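You operate a simulated robot arm through the tools that you are given. There is no shell and no other tool.

You are at the controls of a simulated robot arm. One attempt, no reset.

Task
Take the steel bearing with a black shield and put it on top of the grey stepped plug. Take the folded blue rag and leave it on the top of the valve stack bench. Put the blue rubber ring on the left yellow bench steel top away on the bench top before the warmer. Fetch the green rubber ring from the top deck of the blue trolley and set it on top of the small green block. The order is free.

It is judged by the outcome, as a careful person would: the job done as asked, and still so three seconds after it is handed in. It fails if anything else is knocked over, pushed out of place, dropped, spilled or broken.

Robot
A 7-joint arm with a fingered hand on a trunk, on a base that moves. Base frame: it is fixed to the floor where the robot stands at the start and does not move with it; the origin is under the middle of the robot, x ahead of it, y to its left, z up. Units: m, degrees, N and s.
It reaches about 1.085 m from its shoulder. Its first joint turns from -166.0 to 166.0 degrees. Places, roughly: bench top before the warmer (42x22 cm) [-2.76, 0.34, 0.8]; blue rubber ring (4x4x2 cm) [4.3, -0.6, 0.7]; folded blue rag (7x10x4 cm) [0.7, 1.8, 0.8]; green rubber ring (4x4x2 cm) [2.5, -3.8, 0.8]; grey stepped plug (6x6x5 cm) [-2.8, 0.7, 0.8]; small green block (6x6x5 cm) [3.1, -3.8, 0.8]; steel bearing with a black shield (4x4x2 cm) [-2.7, 0.3, 0.8]; top of the valve stack bench [-0.2, -1.9, 0.8]. Payload 3.7 kg.
Tool frame: the origin (TCP) lies between the finger pads and is the grasp point; the fingertips stand 0.025 m ahead of it; z points along the fingers, y is the line along which they close. The gripper opens to 0.088 m; its body begins 0.029 m behind the TCP. The gripper is a hand of 5 fingers: y runs from the thumb to the fingers, the wrist lies at [-0.013, -0.106, -0.174] in the tool frame, and closing takes about 1.5 s.
Orientation is that of the tool frame in the base frame, as a unit quaternion [x, y, z, w]. With the fingers straight down and the wrist toward the robot, the tool's x, y and z point along [0, 1, 0], [1, 0, 0] and [0, 0, -1] of the base frame.

Tools
- The arm moves only by the tool nudge_tool. Its argument "moves" is a list of rows, each an object of numbers (a shift or turn left out is 0, a gripper value left out holds the last): "hand": the opening in per cent of the stroke, from 0 (shut) to 100 (fully open); "dx", "dy", "dz": the shift along the base's x, y, z in cm; "wx", "wy", "wz": the turn, a rotation vector about the base's x, y, z in rad. In form: [{"hand": .., "dx": .., "dy": .., "dz": .., "wx": .., "wy": .., "wz": ..}, ...]. A call has 1 to 20 rows; each row is the pose to reach, as a shift and turn from the pose commanded when the call began. Each row takes 0.2 s and may step no farther than 0.05 m and 8.6 degrees from the row before; otherwise, or with a gripper value out of range, the whole call is refused. Where a pose cannot be reached the arm comes as near as it can. A force on the tool above 40 N (or 10 N above the force at the start of the call, whichever is more), or a blocked arm, ends the call early, and 0.2 s more pass. Each finger travels about 0.108 m/s and halts on what it meets, pressing with about 21 N; the grip force reading is that of the motor and also rises with nothing between the fingers. The clock runs only during rows and for 0.2 s after the last one: add rows that repeat a pose to give the fingers time. The reply holds the time, the measured pose of the TCP, the force on the tool along the base axes, the opening and the grip force, in the units named above and with some noise, with the torque about the TCP (base axes, N m) and any sound that the robot's microphone picked up.
- Cameras (640 x 400 px; columns grow to the right, rows downward): "scene" is now at [0.1903, 0.2148, 1.2917]; the picture's right is [-0.12, -0.99, 0.00], its down [-0.54, 0.06, -0.84] and it looks along [0.83, -0.10, -0.54] (base axes); focal length 286 px, centre (320, 200). "wrist" rides on the gripper at [0.059, -0.079, -0.105] in the tool frame; the picture's right is [-0.73, 0.32, -0.61], its down [-0.62, -0.68, 0.38] and it looks along [-0.29, 0.66, 0.70] (tool axes); focal length 234 px, centre (320, 200). There is no depth. A picture from a camera that has moved, and an enlarged one, comes with that camera's place and axes in the base frame and with its lens.
- capture(camera): a new picture of that camera. No time passes.
- base_move(legs): drives the robot by 1 to 6 legs, each [ahead, left, turn to the left] in m, m and degrees, along the robot's own axes; the way and the turn of a leg run together, so that a leg with both is an arc; at most 1.5 m and 180 degrees a leg. The arm and the cameras ride along, it lands a little off, and it stops where it bumps. It gives what a move gives.
- grasp_type(shape): the hand has 5 fingers and takes this shape, open, in about a second: jaw (thumb against the fingers, like two jaws); tri (thumb and two fingers); tip (a fingertip pinch); poke (one finger out to press); point (the index stretched); flat (the hand flat); cup (the hand cupped); fist (a fist). The gripper value then closes the fingers along that shape, each until it touches; the sizes above hold for jaw. It gives what a move gives, with no picture.
- aim_head(pan, tilt): turns the head with the scene camera to pan (to the left, within 120 degrees either way) and tilt (down, from -29 to 69), counted from straight ahead of the robot. It gives what a move gives.
- enlarge(camera, box): a new picture of the part [left, top, right, bottom] of that camera's present view, enlarged. No time passes.
- hand_in(): hands the job in; it is judged then, once.

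Nothing tells you exact positions but the pictures and the camera data. Unless the task says otherwise, let go and move clear before handing in.

The tools are called after "Emit:" as name(argument=value, ...) on one line, values as JSON. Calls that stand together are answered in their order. nudge_tool: Moves the arm, as the interface text tells. Its arguments: {"type":"object","properties":{"moves":{"type":"array"}},"required":["moves"]} The other tools are called the same way: grasp_type (shape) gives the hand a shape; base_move (legs) drives the base; aim_head (pan, tilt) turns the head that bears the scene camera; capture (camera) takes a picture; enlarge (camera, box) takes an enlarged picture of a part of a camera's view; hand_in () hands the job in.

At the start:

```text
clock: 0.0
eef_pos: [0.7703, 0.1288, 0.9989]
tcp_rot: [0.707, 0.707, 0.0, 0.0]
wrist_force: [0.0, -0.5, 0.8]
torque: [-0.02, -0.02, 0.0]
width: 0.0877
grasp_force: 0.2
shape: jaw
robot x, y, heading: [0.0019, 0.0018, -0.1]
head pan, tilt (commanded): [-6.9, 32.7]
```

scene: 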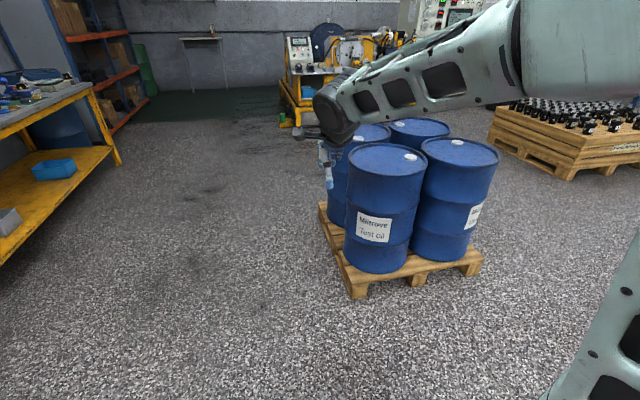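
wrist: 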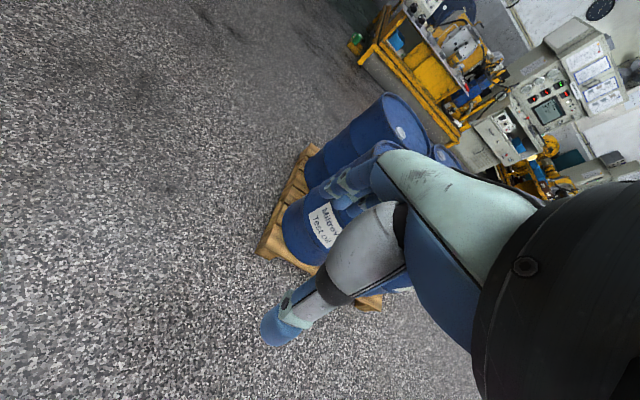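

The scene camera shows a workshop with oil drums on a pallet ahead, a yellow workbench to the left and machines in the back. I'll look around first with the head to find the things.

Emit:
aim_head(pan=60, tilt=25)

```text
clock: 1.4
eef_pos: [0.7703, 0.1298, 0.9997]
tcp_rot: [0.707, 0.707, 0.0, 0.0]
wrist_force: [0.3, 0.1, -0.1]
torque: [0.04, -0.01, -0.01]
width: 0.0875
grasp_force: 0.1
shape: jaw
robot x, y, heading: [-0.0028, 0.0002, -0.0]
head pan, tilt (commanded): [60.0, 25.0]
```

I've turned the head to the left; next I take a picture there.

Emit:
capture(camera="scene")

```text
taken
camera scene: at [0.1478, 0.3053, 1.3039], right [0.87, -0.5, 0.0], down [-0.21, -0.37, -0.91], along [0.45, 0.78, -0.42], focal length 286 px, centre (320, 200)
```

scene: 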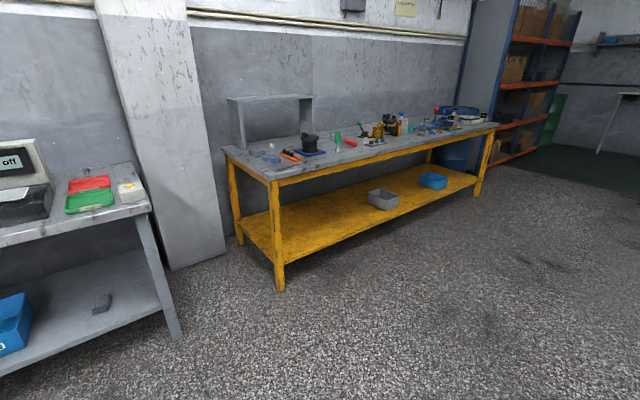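

The yellow bench stands on the left, and the blue rag should lie at its near-left end. I enlarge it there and look on around.

Emit:
enlarge(camera="scene", box=[220, 90, 380, 190])

Emit:
enlarge(camera="scene", box=[0, 120, 160, 220])

Emit:
enlarge(camera="scene", box=[340, 80, 500, 180])

```text
4.00 times, centred on (300, 140) of scene
camera zoom: at [0.1478, 0.3053, 1.3039], right [0.87, -0.5, 0.0], down [-0.21, -0.37, -0.91], along [0.45, 0.78, -0.42], focal length 1144 px, centre (400, 440)
```

zoom: 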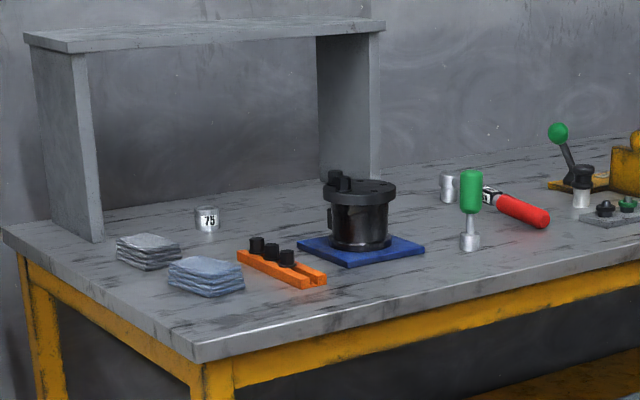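

```text
4.00 times, centred on (80, 170) of scene
camera zoom: at [0.1478, 0.3053, 1.3039], right [0.87, -0.5, 0.0], down [-0.21, -0.37, -0.91], along [0.45, 0.78, -0.42], focal length 1144 px, centre (1280, 320)
```

zoom: 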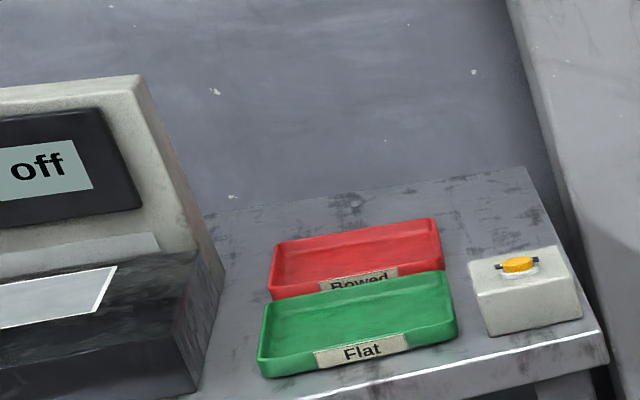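

```text
4.00 times, centred on (420, 130) of scene
camera zoom: at [0.1478, 0.3053, 1.3039], right [0.87, -0.5, 0.0], down [-0.21, -0.37, -0.91], along [0.45, 0.78, -0.42], focal length 1144 px, centre (-80, 480)
```

zoom: 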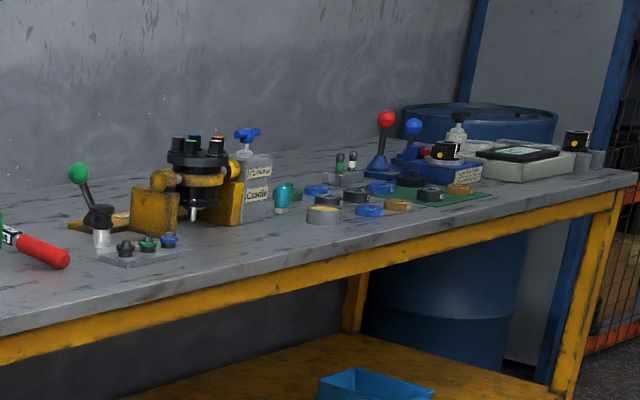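

The blue rag lies beside a grey rag at the near-left end of the yellow bench, roughly at (0.72, 1.88, 0.78). I look farther round to the left and right for the other places.

Emit:
aim_head(pan=120, tilt=20)

Emit:
capture(camera="scene")

Emit:
aim_head(pan=-60, tilt=20)

Emit:
capture(camera="scene")

Emit:
aim_head(pan=-120, tilt=20)

Emit:
capture(camera="scene")

Emit:
aim_head(pan=0, tilt=15)

Emit:
capture(camera="scene")

```text
clock: 2.7
eef_pos: [0.7706, 0.1289, 0.9988]
tcp_rot: [0.707, 0.707, 0.0, 0.0]
wrist_force: [-0.3, 0.2, 0.5]
torque: [-0.03, 0.0, 0.02]
width: 0.0876
grasp_force: 0.1
shape: jaw
robot x, y, heading: [-0.0008, -0.002, -0.3]
head pan, tilt (commanded): [120.0, 20.0]
```

```text
taken
camera scene: at [0.0552, 0.3062, 1.312], right [0.87, 0.5, 0.0], down [0.17, -0.3, -0.94], along [-0.47, 0.81, -0.34], focal length 286 px, centre (320, 200)
```

scene: 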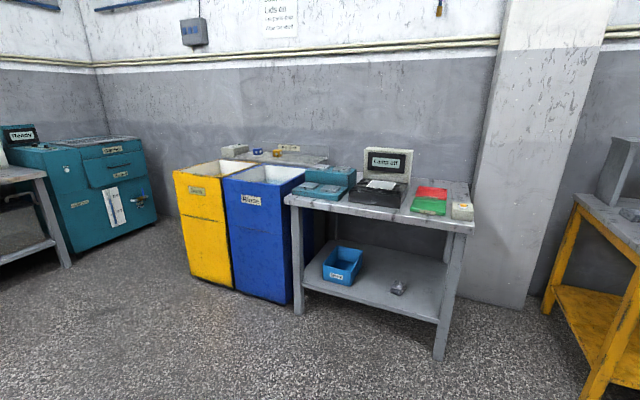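

```text
clock: 5.4
eef_pos: [0.7713, 0.1298, 0.999]
tcp_rot: [0.707, 0.707, 0.0, 0.0]
wrist_force: [-0.6, -0.7, 0.3]
torque: [-0.01, 0.0, -0.01]
width: 0.0877
grasp_force: 0.0
shape: jaw
robot x, y, heading: [0.0008, 0.0008, -0.0]
head pan, tilt (commanded): [-60.0, 20.0]
```

```text
taken
camera scene: at [0.1483, 0.1449, 1.312], right [-0.87, -0.5, 0.0], down [-0.17, 0.3, -0.94], along [0.47, -0.81, -0.34], focal length 286 px, centre (320, 200)
```

scene: 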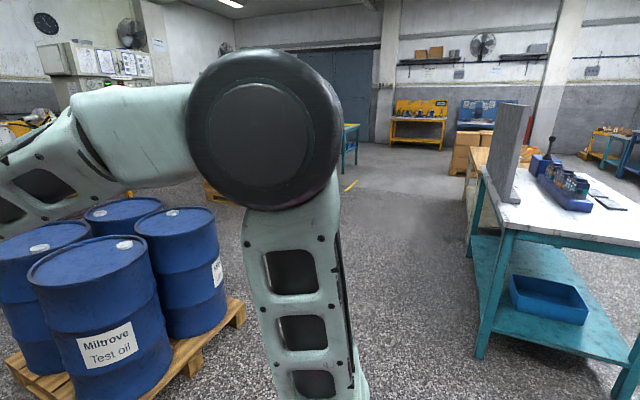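

```text
clock: 6.7
eef_pos: [0.7692, 0.1286, 0.9991]
tcp_rot: [0.707, 0.707, 0.0, 0.0]
wrist_force: [0.4, 0.5, -0.1]
torque: [0.01, 0.0, 0.01]
width: 0.0878
grasp_force: 0.1
shape: jaw
robot x, y, heading: [-0.002, -0.0021, -0.0]
head pan, tilt (commanded): [-120.0, 20.0]
```

```text
taken
camera scene: at [0.0552, 0.1448, 1.312], right [-0.87, 0.5, 0.0], down [0.17, 0.3, -0.94], along [-0.47, -0.81, -0.34], focal length 286 px, centre (320, 200)
```

scene: 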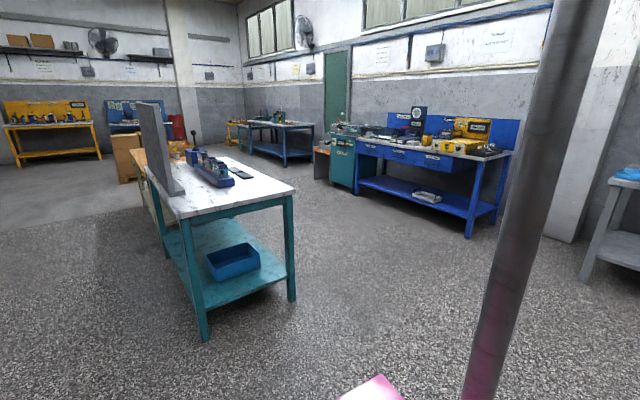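

```text
clock: 8.7
eef_pos: [0.7703, 0.1302, 1.0006]
tcp_rot: [0.707, 0.707, 0.001, 0.0]
wrist_force: [0.1, -0.5, 0.2]
torque: [0.01, 0.01, 0.01]
width: 0.0876
grasp_force: 0.0
shape: jaw
robot x, y, heading: [0.0005, 0.0027, -0.0]
head pan, tilt (commanded): [0.0, 15.0]
```

```text
taken
camera scene: at [0.1951, 0.2254, 1.3202], right [0.0, -1.0, 0.0], down [-0.26, 0.0, -0.97], along [0.97, 0.0, -0.26], focal length 286 px, centre (320, 200)
```

scene: 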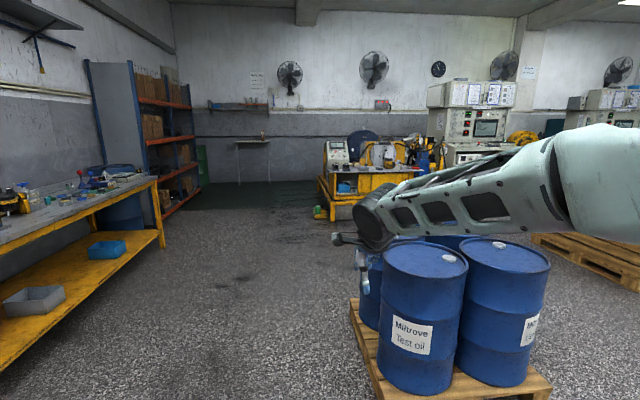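

I now know the rough layout: drums at the right front (x 1.2–2, y −0.9–0), yellow bench ahead-left, marble-topped teal bench behind to the right (valve stack bench). First the rag: I turn to face the yellow bench and drive closer.

Emit:
base_move(legs=[[0, 0, 90], [0.7, -0.8, 0]])

Emit:
aim_head(pan=0, tilt=35)

Emit:
capture(camera="scene")

Emit:
capture(camera="wrist")

```text
clock: 18.1
eef_pos: [0.696, 1.5031, 0.999]
tcp_rot: [0.011, 1.0, 0.0, 0.0]
wrist_force: [0.8, 0.8, -0.8]
torque: [0.01, 0.01, -0.02]
width: 0.0875
grasp_force: 0.1
shape: jaw
robot x, y, heading: [0.8073, 0.7294, 88.5]
head pan, tilt (commanded): [0.0, 15.0]
```

```text
clock: 18.9
eef_pos: [0.6962, 1.5029, 0.9995]
tcp_rot: [0.011, 1.0, 0.0, 0.0]
wrist_force: [-0.4, -1.1, -0.8]
torque: [-0.01, 0.0, 0.01]
width: 0.0876
grasp_force: 0.0
shape: jaw
robot x, y, heading: [0.8069, 0.73, 88.9]
head pan, tilt (commanded): [0.0, 35.0]
```

```text
taken
camera scene: at [0.589, 0.9239, 1.2882], right [1.0, -0.02, 0.0], down [-0.01, -0.57, -0.82], along [0.02, 0.82, -0.57], focal length 286 px, centre (320, 200)
```

scene: 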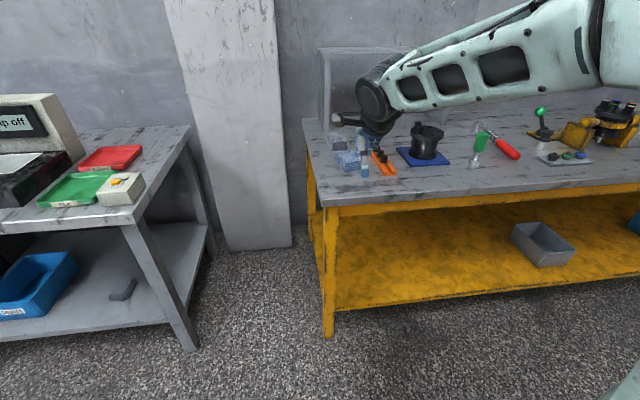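

```text
taken
camera wrist: at [0.6359, 1.4263, 1.1051], right [0.73, 0.31, 0.61], down [0.61, -0.69, -0.38], along [0.3, 0.65, -0.7], focal length 234 px, centre (320, 200)
```

wrist: 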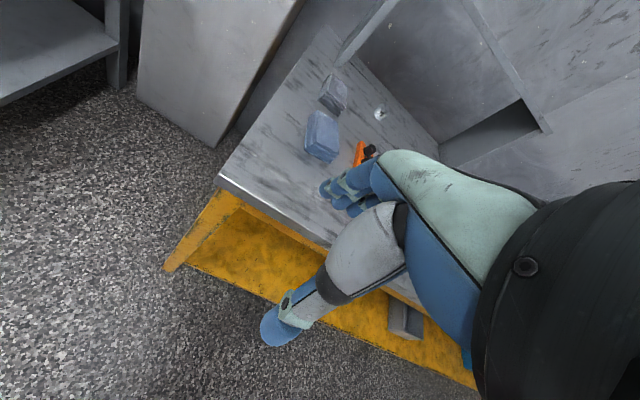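

The robot faces the yellow bench; the blue rag is at about (345,158) of the scene picture, just beyond the hand. I enlarge both views to measure it.

Emit:
enlarge(camera="scene", box=[290, 110, 450, 210])

Emit:
enlarge(camera="wrist", box=[200, 60, 440, 210])

```text
4.00 times, centred on (370, 160) of scene
camera zoom: at [0.589, 0.9239, 1.2882], right [1.0, -0.02, 0.0], down [-0.01, -0.57, -0.82], along [0.02, 0.82, -0.57], focal length 1144 px, centre (120, 360)
```

zoom: 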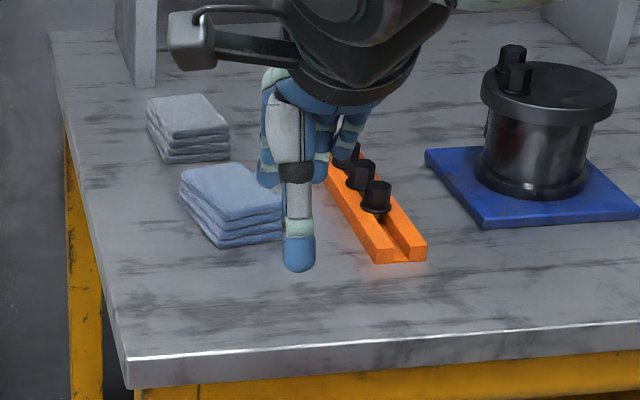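

```text
2.67 times, centred on (320, 135) of wrist
camera zoom: at [0.6359, 1.4263, 1.1051], right [0.73, 0.31, 0.61], down [0.61, -0.69, -0.38], along [0.3, 0.65, -0.7], focal length 624 px, centre (320, 373)
```

zoom: 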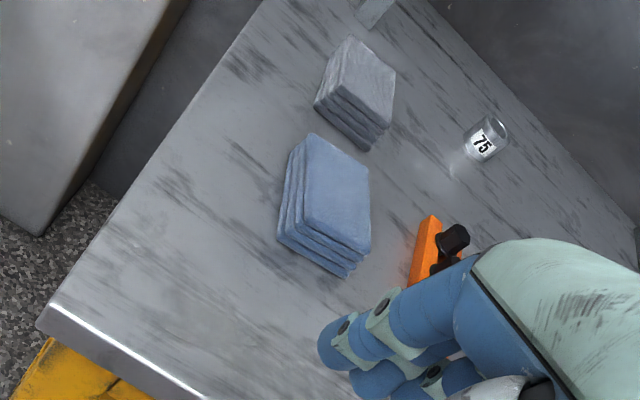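

I triangulate the rag's top centre at about (0.706, 1.823, 0.84), its short side pointing about 22° from base x. I turn the hand about the vertical by −68° so the fingers will close across the 7 cm side, staying high.

Emit:
nudge_tool(moves=[{"hand": 100, "wz": -0.148, "dz": 1}, {"wz": -0.296, "dz": 2}, {"wz": -0.444, "dz": 3}, {"wz": -0.592, "dz": 3}, {"wz": -0.74, "dz": 3}, {"wz": -0.888, "dz": 3}, {"wz": -1.036, "dz": 3}, {"wz": -1.187, "dz": 3}, {"wz": -1.187, "dz": 3}])

Emit:
capture(camera="scene")

Emit:
capture(camera="wrist")

```text
refused: row 8 steps farther than a row can; nothing moved
```

```text
taken
camera scene: at [0.589, 0.9239, 1.2882], right [1.0, -0.02, 0.0], down [-0.01, -0.57, -0.82], along [0.02, 0.82, -0.57], focal length 286 px, centre (320, 200)
```

scene: 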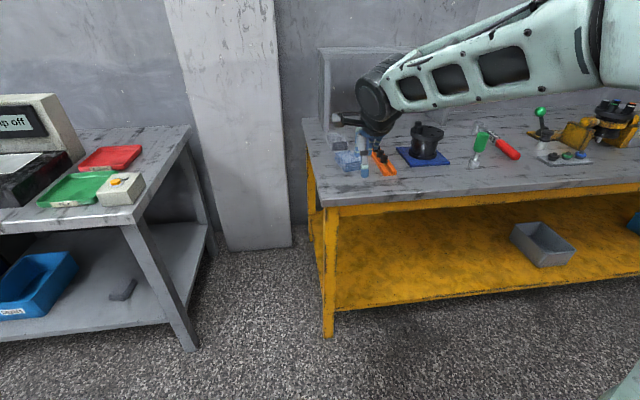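

```text
taken
camera wrist: at [0.6359, 1.4263, 1.1051], right [0.73, 0.31, 0.61], down [0.61, -0.69, -0.38], along [0.3, 0.65, -0.7], focal length 234 px, centre (320, 200)
```

wrist: 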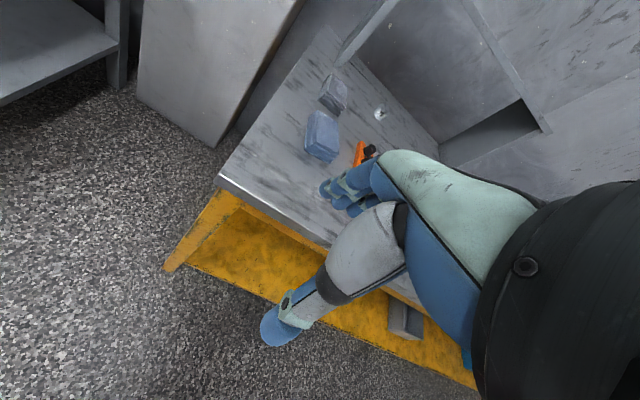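

The last step was a hair over the limit, so nothing moved. I repeat the turn with slightly smaller steps.

Emit:
nudge_tool(moves=[{"hand": 100, "wz": -0.14, "dz": 1}, {"wz": -0.28, "dz": 2}, {"wz": -0.42, "dz": 3}, {"wz": -0.56, "dz": 3}, {"wz": -0.7, "dz": 3}, {"wz": -0.84, "dz": 3}, {"wz": -0.98, "dz": 3}, {"wz": -1.12, "dz": 3}, {"wz": -1.187, "dz": 3}, {"wz": -1.187, "dz": 3}])

Emit:
capture(camera="scene")

Emit:
capture(camera="wrist")

```text
clock: 21.1
eef_pos: [0.6954, 1.5026, 1.0295]
tcp_rot: [0.569, 0.823, 0.0, 0.001]
wrist_force: [-0.1, 0.5, -0.2]
torque: [-0.01, -0.03, 0.02]
width: 0.0875
grasp_force: 0.2
shape: jaw
robot x, y, heading: [0.8068, 0.7313, 88.5]
head pan, tilt (commanded): [0.0, 35.0]
```

```text
taken
camera scene: at [0.589, 0.9239, 1.2882], right [1.0, -0.02, 0.0], down [-0.01, -0.57, -0.82], along [0.02, 0.82, -0.57], focal length 286 px, centre (320, 200)
```

scene: 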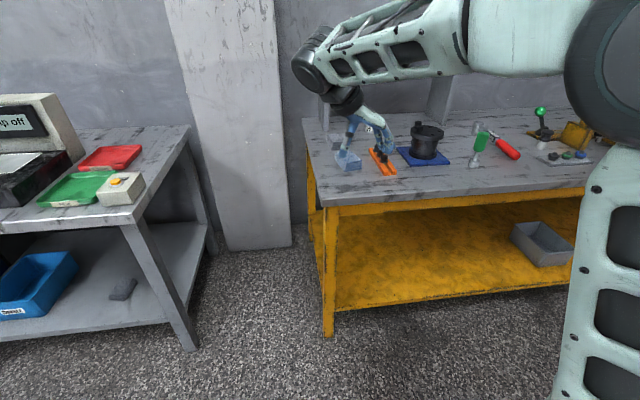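

```text
taken
camera wrist: at [0.602, 1.5309, 1.1353], right [0.56, -0.57, 0.61], down [-0.42, -0.82, -0.38], along [0.72, -0.04, -0.7], focal length 234 px, centre (320, 200)
```

wrist: 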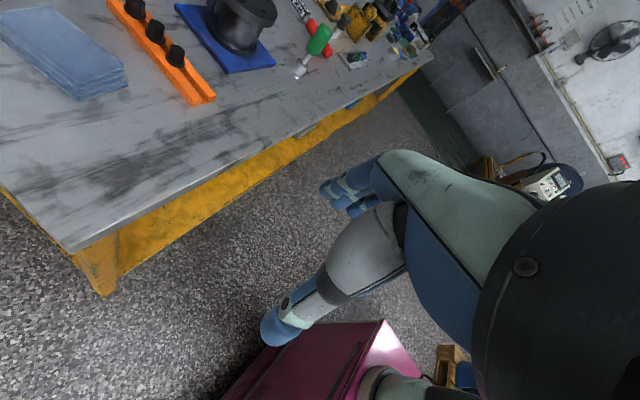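

The hand is now turned properly (closing line at about 21°). The rag is 0.32 m farther ahead, so I drive the base forward 0.30 m and look again.

Emit:
base_move(legs=[[0.3, 0, 0]])

Emit:
capture(camera="scene")

Emit:
capture(camera="wrist")

```text
clock: 23.2
eef_pos: [0.7058, 1.8053, 1.0301]
tcp_rot: [0.569, 0.822, 0.0, 0.0]
wrist_force: [-0.1, 0.3, -0.3]
torque: [-0.02, 0.02, -0.04]
width: 0.0876
grasp_force: 0.0
shape: jaw
robot x, y, heading: [0.8118, 1.0304, 88.6]
head pan, tilt (commanded): [0.0, 35.0]
```

```text
taken
camera scene: at [0.5967, 1.2262, 1.2882], right [1.0, -0.03, 0.0], down [-0.01, -0.57, -0.82], along [0.02, 0.82, -0.57], focal length 286 px, centre (320, 200)
```

scene: 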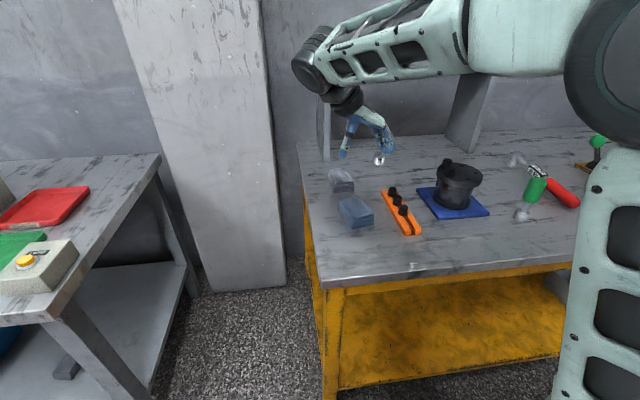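

```text
taken
camera wrist: at [0.6119, 1.8331, 1.1353], right [0.56, -0.57, 0.61], down [-0.42, -0.82, -0.38], along [0.72, -0.04, -0.7], focal length 234 px, centre (320, 200)
```

wrist: 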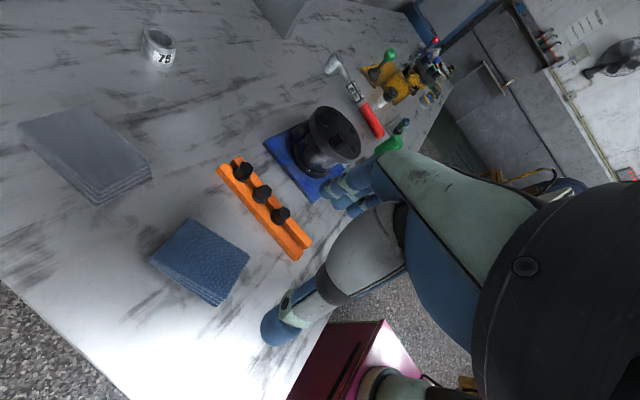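

The TCP is now at (0.706, 1.805, 1.03), nearly over the rag. I enlarge both views to fix the rag's place and angle exactly.

Emit:
enlarge(camera="scene", box=[310, 150, 470, 250])

Emit:
enlarge(camera="wrist", box=[100, 150, 340, 300])

```text
4.00 times, centred on (390, 200) of scene
camera zoom: at [0.5967, 1.2262, 1.2882], right [1.0, -0.03, 0.0], down [-0.01, -0.57, -0.82], along [0.02, 0.82, -0.57], focal length 1144 px, centre (40, 200)
```

zoom: 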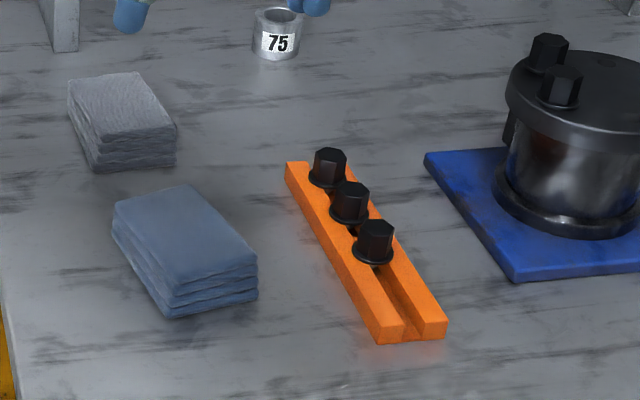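

```text
2.67 times, centred on (220, 225) of wrist
camera zoom: at [0.6119, 1.8331, 1.1353], right [0.56, -0.57, 0.61], down [-0.42, -0.82, -0.38], along [0.72, -0.04, -0.7], focal length 624 px, centre (587, 133)
```

zoom: 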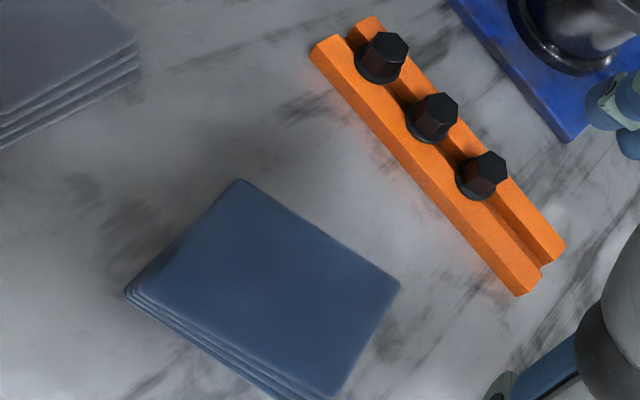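

Both views give the rag centre near (0.704, 1.835), top at 0.843, bench top at about 0.804, and the hand angle matches. I move over it and lower to just above it, then check.

Emit:
nudge_tool(moves=[{"hand": 100, "dx": -0.1, "dy": 1.5, "dz": -2}, {"dx": -0.2, "dy": 3, "dz": -4}, {"dx": -0.2, "dy": 3, "dz": -7}, {"dx": -0.2, "dy": 3, "dz": -10}, {"dx": -0.2, "dy": 3, "dz": -12}, {"dx": -0.2, "dy": 3, "dz": -13}, {"dx": -0.2, "dy": 3, "dz": -13}])

Emit:
enlarge(camera="scene", box=[270, 130, 430, 230])

Emit:
capture(camera="wrist")

```text
clock: 24.8
eef_pos: [0.702, 1.8354, 0.8985]
tcp_rot: [0.569, 0.822, 0.0, 0.0]
wrist_force: [1.0, -0.4, -0.5]
torque: [0.01, -0.02, -0.03]
width: 0.0877
grasp_force: 0.0
shape: jaw
robot x, y, heading: [0.8182, 1.0328, 88.5]
head pan, tilt (commanded): [0.0, 35.0]
```

```text
4.00 times, centred on (350, 180) of scene
camera zoom: at [0.5967, 1.2262, 1.2882], right [1.0, -0.03, 0.0], down [-0.01, -0.57, -0.82], along [0.02, 0.82, -0.57], focal length 1144 px, centre (200, 280)
```

zoom: 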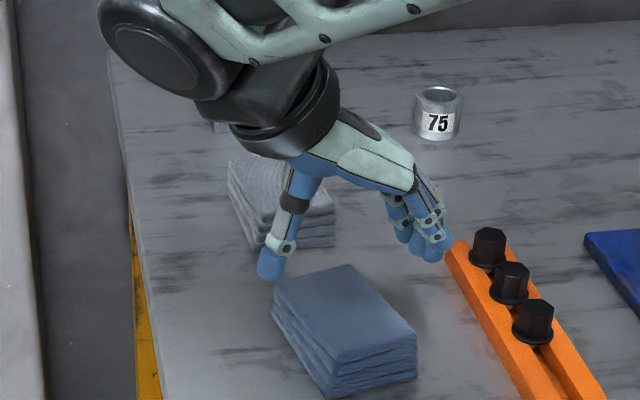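

```text
taken
camera wrist: at [0.6087, 1.8633, 1.0039], right [0.56, -0.57, 0.61], down [-0.42, -0.82, -0.38], along [0.72, -0.04, -0.7], focal length 234 px, centre (320, 200)
```

wrist: 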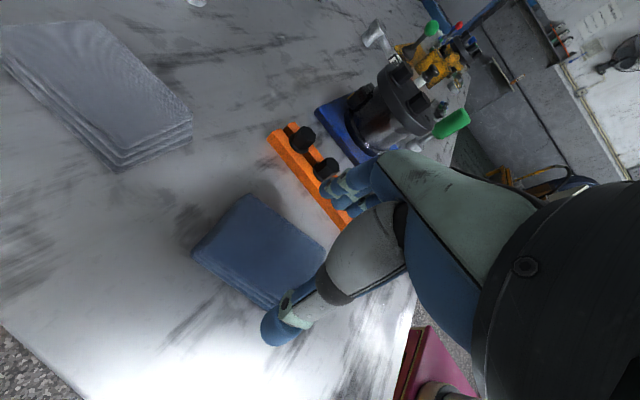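

The hand is about 3 cm above the rag and nearly centred; I check the wrist view more closely before going down.

Emit:
enlarge(camera="wrist", box=[170, 170, 410, 320])

Emit:
enlarge(camera="scene", box=[320, 165, 400, 215])

```text
2.67 times, centred on (290, 245) of wrist
camera zoom: at [0.6087, 1.8633, 1.0039], right [0.56, -0.57, 0.61], down [-0.42, -0.82, -0.38], along [0.72, -0.04, -0.7], focal length 624 px, centre (400, 80)
```

zoom: 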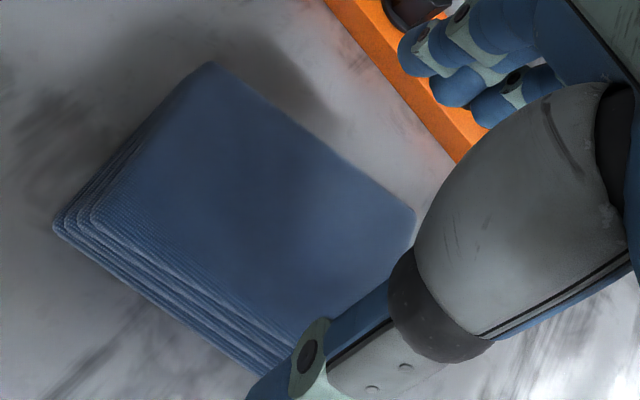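

```text
8.00 times, centred on (360, 190) of scene
camera zoom: at [0.5967, 1.2262, 1.2882], right [1.0, -0.03, 0.0], down [-0.01, -0.57, -0.82], along [0.02, 0.82, -0.57], focal length 2288 px, centre (0, 280)
```

zoom: 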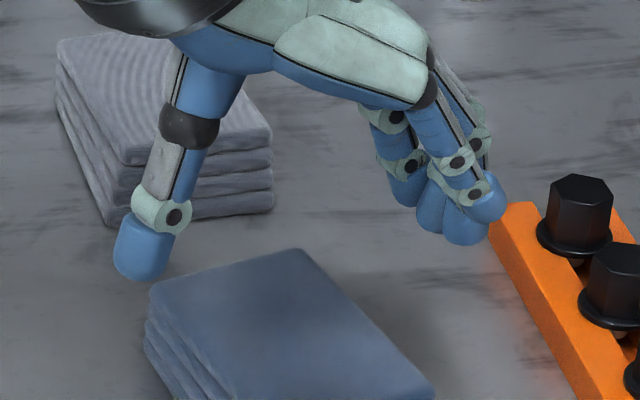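

The averaged views put the rag centred under the TCP, so I go straight down about 6 cm in small steps.

Emit:
nudge_tool(moves=[{"hand": 100, "dz": -1}, {"dz": -2}, {"dz": -3}, {"dz": -4}, {"dz": -5}, {"dz": -5.6}, {"dz": -6.2}, {"dz": -6.2}])

Emit:
enlarge(camera="scene", box=[300, 150, 460, 250])

Emit:
enlarge(camera="wrist", box=[170, 170, 410, 320])

```text
clock: 26.6
eef_pos: [0.7045, 1.8349, 0.8361]
tcp_rot: [0.57, 0.822, 0.0, -0.001]
wrist_force: [0.8, -0.1, 1.1]
torque: [-0.01, -0.07, 0.02]
width: 0.0879
grasp_force: 0.1
shape: jaw
robot x, y, heading: [0.8166, 1.0323, 88.4]
head pan, tilt (commanded): [0.0, 35.0]
```

```text
4.00 times, centred on (380, 200) of scene
camera zoom: at [0.5968, 1.2262, 1.2882], right [1.0, -0.03, 0.0], down [-0.01, -0.57, -0.82], along [0.02, 0.82, -0.57], focal length 1144 px, centre (80, 200)
```

zoom: 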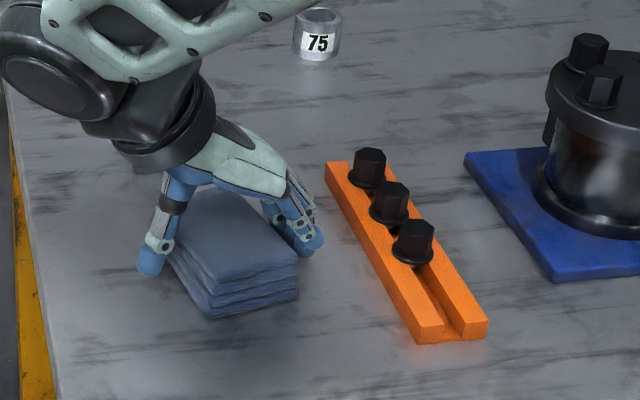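

```text
2.67 times, centred on (290, 245) of wrist
camera zoom: at [0.6105, 1.8633, 0.9431], right [0.56, -0.57, 0.61], down [-0.42, -0.82, -0.38], along [0.72, -0.04, -0.7], focal length 624 px, centre (400, 80)
```

zoom: 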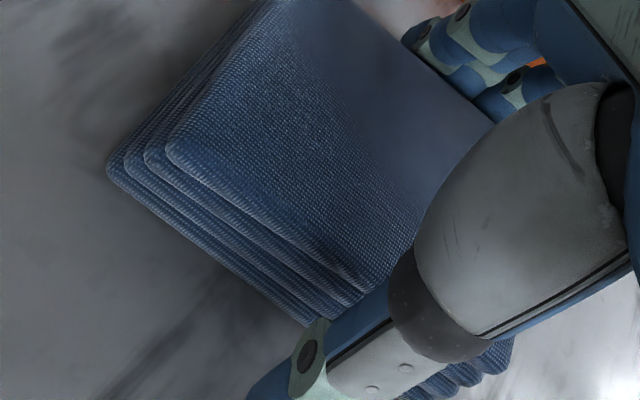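

The rag sits between thumb and fingers with nothing touched. I close the hand on it.

Emit:
nudge_tool(moves=[{"hand": 60}, {"hand": 40}, {"hand": 20}, {"hand": 0}, {"hand": 0}, {"hand": 0}, {"hand": 0}, {"hand": 0}, {"hand": 0}, {"hand": 0}])

Emit:
enlarge(camera="scene", box=[300, 150, 460, 250])

```text
clock: 28.8
eef_pos: [0.7036, 1.8353, 0.8378]
tcp_rot: [0.569, 0.823, 0.001, 0.0]
wrist_force: [-0.3, -0.9, -0.2]
torque: [0.0, -0.05, -0.01]
width: 0.0606
grasp_force: 21.1
shape: jaw
robot x, y, heading: [0.8155, 1.0302, 88.8]
head pan, tilt (commanded): [0.0, 35.0]
```

```text
4.00 times, centred on (380, 200) of scene
camera zoom: at [0.5967, 1.2262, 1.2882], right [1.0, -0.03, 0.0], down [-0.01, -0.57, -0.82], along [0.02, 0.82, -0.57], focal length 1144 px, centre (80, 200)
```

zoom: 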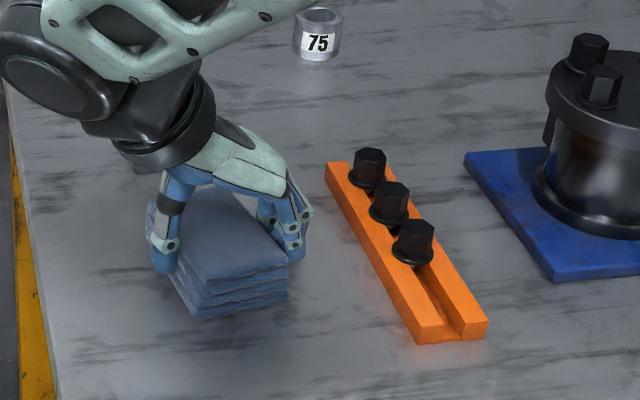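

The rag is held (width 6.1 cm, 21 N). I lift it straight up.

Emit:
nudge_tool(moves=[{"hand": 0, "dz": 1}, {"dz": 2.5}, {"dz": 5}, {"dz": 8}, {"dz": 11}, {"dz": 14}, {"dz": 17}, {"dz": 20}, {"dz": 22}, {"dz": 22}])

Emit:
capture(camera="scene")

Emit:
capture(camera="wrist")

```text
clock: 31.0
eef_pos: [0.7009, 1.8367, 1.0594]
tcp_rot: [0.57, 0.822, 0.0, 0.0]
wrist_force: [0.3, 0.1, 0.0]
torque: [-0.05, -0.01, 0.01]
width: 0.0603
grasp_force: 21.0
shape: jaw
robot x, y, heading: [0.8145, 1.0325, 88.3]
head pan, tilt (commanded): [0.0, 35.0]
```

```text
taken
camera scene: at [0.5967, 1.2262, 1.2882], right [1.0, -0.03, 0.0], down [-0.01, -0.57, -0.82], along [0.02, 0.82, -0.57], focal length 286 px, centre (320, 200)
```

scene: 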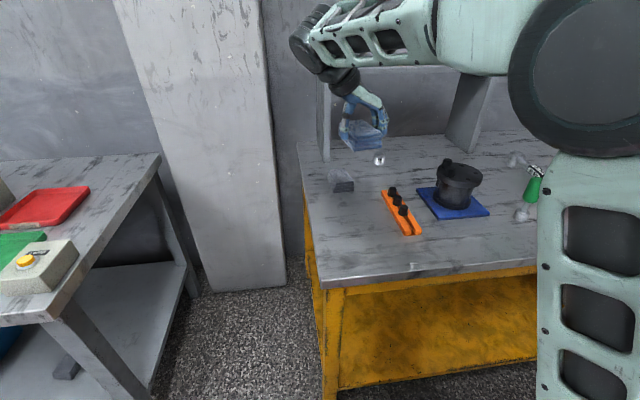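

```text
taken
camera wrist: at [0.6085, 1.8646, 1.1636], right [0.56, -0.57, 0.61], down [-0.42, -0.82, -0.38], along [0.72, -0.04, -0.7], focal length 234 px, centre (320, 200)
```

wrist: 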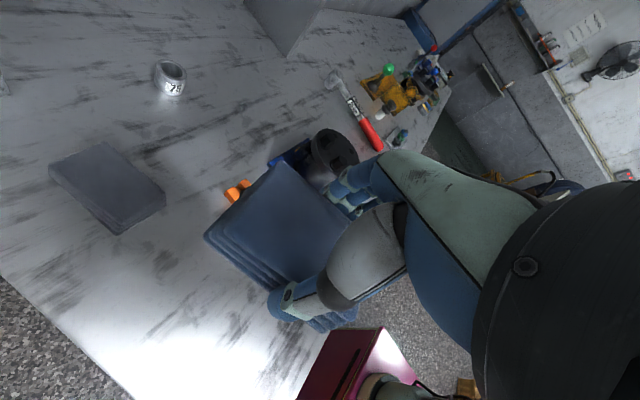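

The rag is up clear of everything. I back away from the bench, turn left by 180° away from the drums, and drive toward the valve stack bench.

Emit:
base_move(legs=[[-0.6, 0.5, 0], [0, 0, 90], [0, 0, 90], [0.4, -0.65, 1.5]])

Emit:
aim_head(pan=0, tilt=35)

Emit:
capture(camera="scene")

Emit:
capture(camera="wrist")

```text
clock: 46.9
eef_pos: [-0.0738, -0.8361, 1.0568]
tcp_rot: [0.859, -0.512, 0.0, 0.0]
wrist_force: [-0.6, -1.2, -0.5]
torque: [0.0, 0.01, -0.03]
width: 0.0602
grasp_force: 20.9
shape: jaw
robot x, y, heading: [-0.2989, -0.0556, -83.3]
head pan, tilt (commanded): [0.0, 35.0]
```

```text
clock: 47.5
eef_pos: [-0.0751, -0.8364, 1.0577]
tcp_rot: [0.859, -0.512, 0.0, 0.0]
wrist_force: [-0.4, -0.2, -0.4]
torque: [-0.01, -0.01, 0.02]
width: 0.0602
grasp_force: 20.8
shape: jaw
robot x, y, heading: [-0.2983, -0.0534, -83.8]
head pan, tilt (commanded): [0.0, 35.0]
```

```text
taken
camera scene: at [-0.0508, -0.2158, 1.2882], right [-0.99, -0.11, 0.0], down [-0.07, 0.57, -0.82], along [0.09, -0.81, -0.57], focal length 286 px, centre (320, 200)
```

scene: 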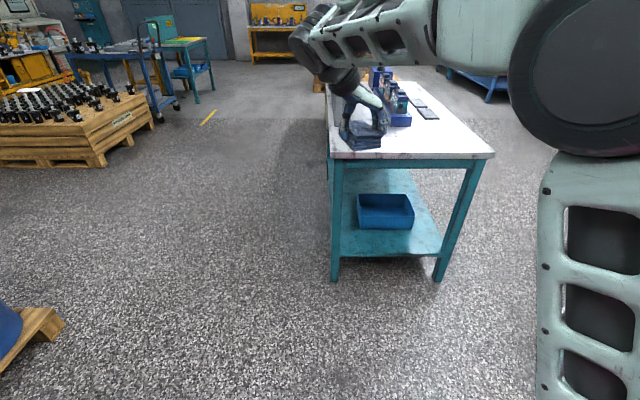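

```text
taken
camera wrist: at [0.0248, -0.8498, 1.1633], right [-0.63, 0.48, 0.61], down [0.3, 0.87, -0.38], along [-0.72, -0.06, -0.7], focal length 234 px, centre (320, 200)
```

wrist: 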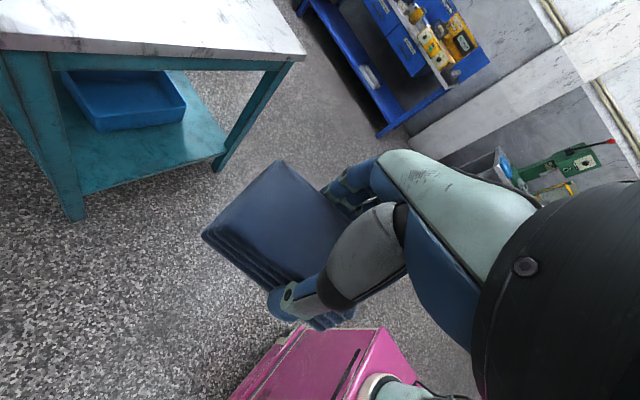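

The rag is still held; the marble-topped bench's near edge runs from about (0, −1.20) to (−0.59, −1.27). I enlarge the bench top to pick a free spot.

Emit:
enlarge(camera="scene", box=[310, 60, 510, 185])

```text
3.20 times, centred on (410, 122) of scene
camera zoom: at [-0.0508, -0.2158, 1.2882], right [-0.99, -0.11, 0.0], down [-0.07, 0.57, -0.82], along [0.09, -0.81, -0.57], focal length 915 px, centre (32, 448)
```

zoom: 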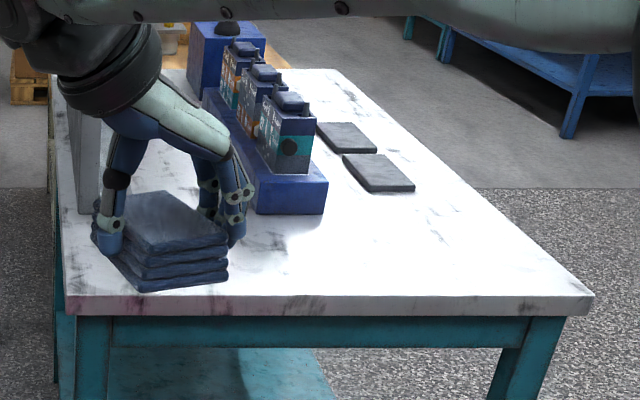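

The front right part of the bench top is free; I take (−0.38, −1.42) as the spot for the rag and drive so the hand comes over it.

Emit:
base_move(legs=[[0.546, -0.369, 0]])

Emit:
capture(camera="scene")

Emit:
capture(camera="wrist")

```text
clock: 51.1
eef_pos: [-0.3708, -1.4236, 1.0573]
tcp_rot: [0.861, -0.508, 0.0, 0.0]
wrist_force: [0.6, 0.3, 0.2]
torque: [0.02, 0.01, 0.01]
width: 0.0602
grasp_force: 20.5
shape: jaw
robot x, y, heading: [-0.5994, -0.6409, -83.0]
head pan, tilt (commanded): [0.0, 35.0]
```

```text
taken
camera scene: at [-0.3522, -0.8025, 1.2882], right [-0.99, -0.12, 0.0], down [-0.07, 0.57, -0.82], along [0.1, -0.81, -0.57], focal length 286 px, centre (320, 200)
```

scene: 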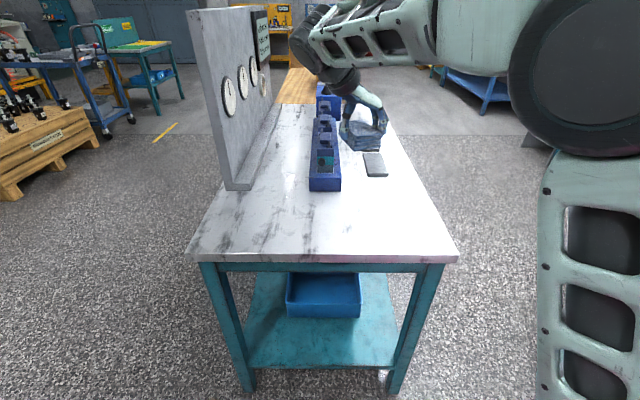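

```text
taken
camera wrist: at [-0.2722, -1.436, 1.1633], right [-0.63, 0.48, 0.61], down [0.29, 0.88, -0.38], along [-0.72, -0.06, -0.7], focal length 234 px, centre (320, 200)
```

wrist: 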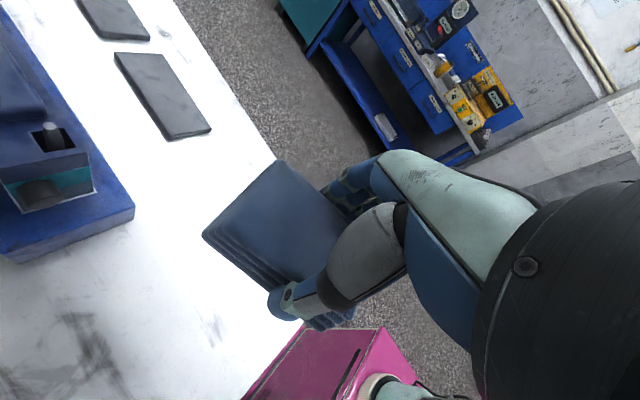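

The rag is over the free part of the marble top (bench top z about 0.80 by triangulation). I lower it, slowing near the surface.

Emit:
nudge_tool(moves=[{"hand": 0, "dz": -3}, {"dz": -6}, {"dz": -9}, {"dz": -12}, {"dz": -15}, {"dz": -17.5}, {"dz": -19.5}, {"dz": -20.5}, {"dz": -20.5}])

Emit:
enlarge(camera="scene", box=[280, 130, 440, 230])

Emit:
capture(camera="wrist")

```text
clock: 53.1
eef_pos: [-0.3714, -1.4238, 0.8518]
tcp_rot: [0.861, -0.508, 0.0, 0.0]
wrist_force: [-0.4, 1.0, -0.9]
torque: [-0.02, -0.01, 0.0]
width: 0.0603
grasp_force: 20.6
shape: jaw
robot x, y, heading: [-0.6006, -0.6438, -83.1]
head pan, tilt (commanded): [0.0, 35.0]
```

```text
4.00 times, centred on (360, 180) of scene
camera zoom: at [-0.3522, -0.8026, 1.2882], right [-0.99, -0.12, 0.0], down [-0.07, 0.57, -0.82], along [0.1, -0.81, -0.57], focal length 1144 px, centre (160, 280)
```

zoom: 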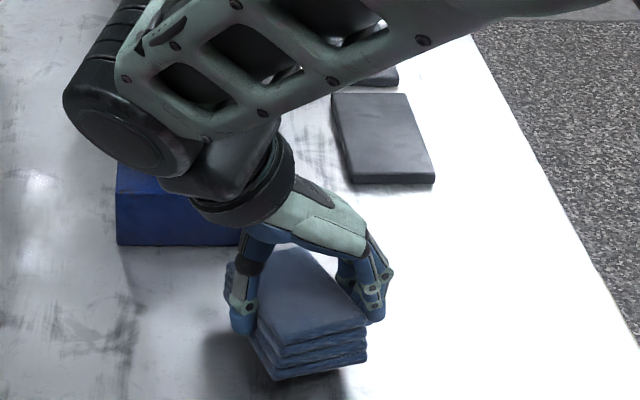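

```text
taken
camera wrist: at [-0.2728, -1.4368, 0.957], right [-0.63, 0.48, 0.61], down [0.29, 0.88, -0.38], along [-0.72, -0.06, -0.7], focal length 234 px, centre (320, 200)
```

wrist: 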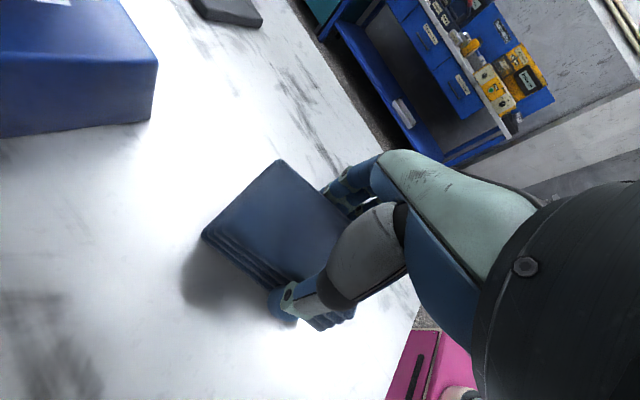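

The rag hangs about 1.5 cm above the marble top and nothing is touched. I lower it in small steps until contact.

Emit:
nudge_tool(moves=[{"hand": 0, "dz": -0.4}, {"dz": -0.8}, {"dz": -1.1}, {"dz": -1.1}])

```text
clock: 54.1
eef_pos: [-0.3719, -1.423, 0.841]
tcp_rot: [0.861, -0.509, 0.0, 0.0]
wrist_force: [1.2, -0.3, -0.6]
torque: [0.02, -0.02, -0.02]
width: 0.0597
grasp_force: 21.1
shape: jaw
robot x, y, heading: [-0.6015, -0.6416, -83.3]
head pan, tilt (commanded): [0.0, 35.0]
```

No contact yet at z 0.841; I go on down in smaller steps.

Emit:
nudge_tool(moves=[{"hand": 0, "dz": -0.3}, {"dz": -0.6}, {"dz": -0.6}])

Emit:
enlarge(camera="scene", box=[300, 160, 400, 222])

```text
clock: 54.9
eef_pos: [-0.3708, -1.423, 0.836]
tcp_rot: [0.861, -0.508, 0.001, 0.0]
wrist_force: [-1.0, 2.2, 12.9]
torque: [0.12, 0.0, -0.03]
width: 0.0597
grasp_force: 20.6
shape: jaw
robot x, y, heading: [-0.5992, -0.6428, -83.1]
head pan, tilt (commanded): [0.0, 35.0]
```

```text
6.40 times, centred on (350, 191) of scene
camera zoom: at [-0.3523, -0.802, 1.2883], right [-0.99, -0.12, 0.0], down [-0.07, 0.57, -0.82], along [0.1, -0.81, -0.57], focal length 1830 px, centre (128, 258)
```

zoom: 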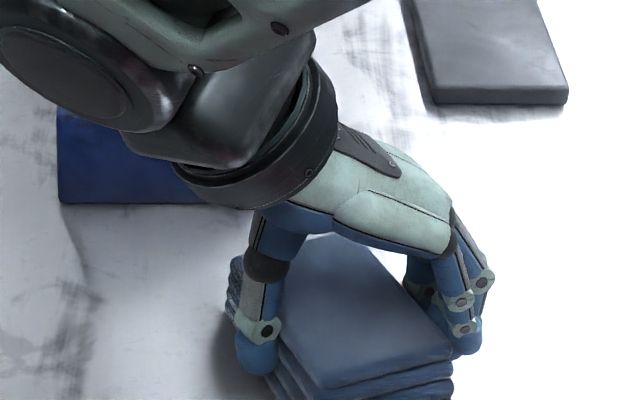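

The rag is resting on the marble (13 N upward). I open the hand and then go straight up.

Emit:
nudge_tool(moves=[{"hand": 20, "dz": 0.1}, {"hand": 50, "dz": 0.1}, {"hand": 80, "dz": 0.1}, {"hand": 100, "dz": 0.1}, {"hand": 100, "dz": 0.1}, {"hand": 100, "dz": 0.1}, {"hand": 100, "dz": 0.1}])

Emit:
enlarge(camera="scene", box=[300, 160, 400, 222])

```text
clock: 56.5
eef_pos: [-0.3702, -1.4248, 0.8355]
tcp_rot: [0.861, -0.509, 0.0, 0.0]
wrist_force: [-0.4, 0.2, 0.1]
torque: [-0.02, -0.03, 0.01]
width: 0.0877
grasp_force: 0.1
shape: jaw
robot x, y, heading: [-0.6001, -0.6441, -83.2]
head pan, tilt (commanded): [0.0, 35.0]
```

```text
6.40 times, centred on (350, 191) of scene
camera zoom: at [-0.3522, -0.8026, 1.2882], right [-0.99, -0.12, 0.0], down [-0.07, 0.57, -0.82], along [0.1, -0.81, -0.57], focal length 1830 px, centre (128, 258)
```

zoom: 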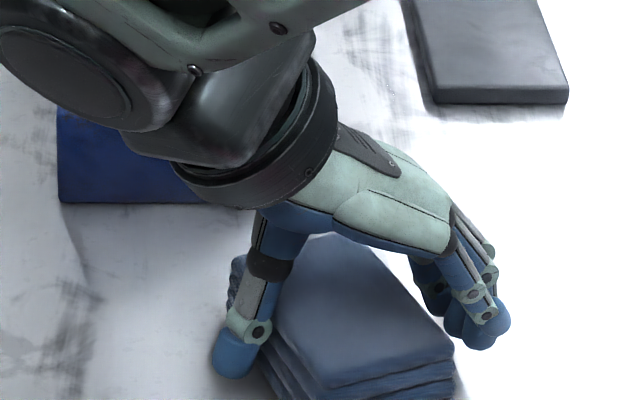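

The hand is open and free of the rag. I lift straight up and then turn the hand back to the usual heading.

Emit:
nudge_tool(moves=[{"hand": 100, "dz": 1}, {"dz": 3}, {"dz": 6}, {"dz": 9}, {"dz": 12}, {"dz": 15}, {"dz": 18}, {"dz": 21}, {"dz": 22, "wz": 0.14}, {"dz": 22, "wz": 0.28}, {"dz": 22, "wz": 0.42}, {"dz": 22, "wz": 0.56}, {"dz": 22, "wz": 0.7}, {"dz": 22, "wz": 0.84}, {"dz": 22, "wz": 0.98}, {"dz": 22, "wz": 1.12}, {"dz": 22, "wz": 1.187}, {"dz": 22, "wz": 1.187}])

Emit:
capture(camera="scene")

Emit:
capture(camera="wrist")

```text
clock: 60.3
eef_pos: [-0.3712, -1.4226, 1.0573]
tcp_rot: [0.998, 0.06, 0.0, 0.0]
wrist_force: [0.5, 0.4, -0.2]
torque: [-0.01, -0.01, -0.01]
width: 0.0877
grasp_force: 0.0
shape: jaw
robot x, y, heading: [-0.5978, -0.6437, -83.0]
head pan, tilt (commanded): [0.0, 35.0]
```

```text
taken
camera scene: at [-0.3522, -0.8025, 1.2882], right [-0.99, -0.12, 0.0], down [-0.07, 0.57, -0.82], along [0.1, -0.81, -0.57], focal length 286 px, centre (320, 200)
```

scene: 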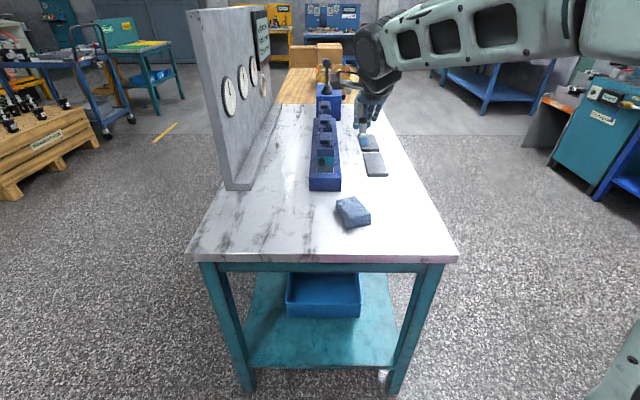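

```text
taken
camera wrist: at [-0.3211, -1.3366, 1.1623], right [-0.68, -0.41, 0.61], down [-0.7, 0.6, -0.38], along [-0.21, -0.69, -0.7], focal length 234 px, centre (320, 200)
```

wrist: 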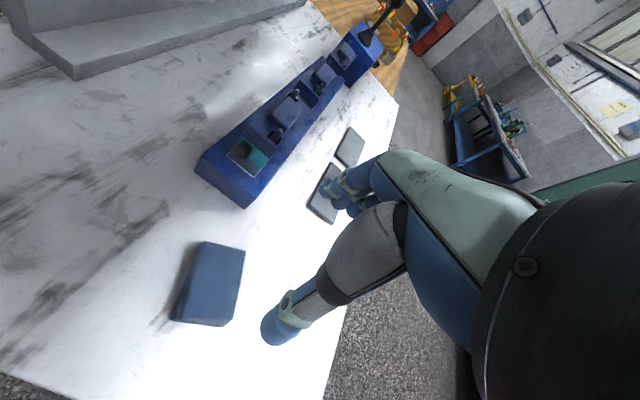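

The rag lies on the marble top. Next is the green ring at about (2.5, −3.8): I back off, swing left through the gap between this bench and the drum pallet, and check on the way.

Emit:
base_move(legs=[[-0.45, 0, 0], [0, 0, 58], [1.41, -0.18, 0]])

Emit:
aim_head(pan=-35, tilt=25)

Emit:
capture(camera="scene")

```text
clock: 72.2
eef_pos: [1.3151, -1.2068, 1.0567]
tcp_rot: [0.848, 0.53, 0.0, 0.001]
wrist_force: [0.4, -0.4, -0.1]
torque: [0.01, 0.0, 0.01]
width: 0.0875
grasp_force: 0.2
shape: jaw
robot x, y, heading: [0.5374, -0.9739, -26.0]
head pan, tilt (commanded): [0.0, 35.0]
```

```text
clock: 73.3
eef_pos: [1.312, -1.2077, 1.057]
tcp_rot: [0.848, 0.53, 0.0, -0.001]
wrist_force: [0.8, -0.1, -0.1]
torque: [0.03, 0.02, -0.01]
width: 0.0877
grasp_force: 0.2
shape: jaw
robot x, y, heading: [0.5344, -0.9767, -26.3]
head pan, tilt (commanded): [-35.0, 25.0]
```

```text
taken
camera scene: at [0.7701, -0.898, 1.3039], right [-0.87, -0.49, 0.0], down [-0.21, 0.37, -0.91], along [0.44, -0.79, -0.42], focal length 286 px, centre (320, 200)
```

scene: 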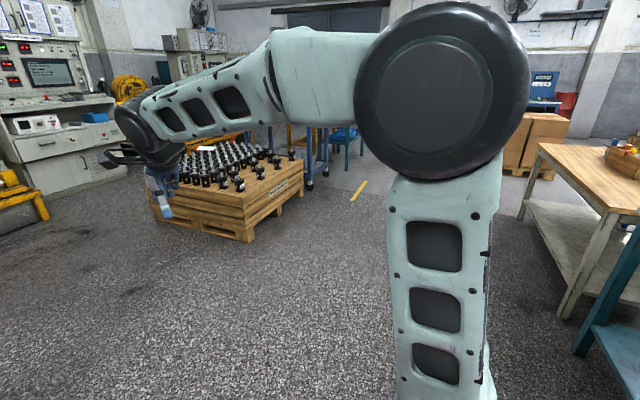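

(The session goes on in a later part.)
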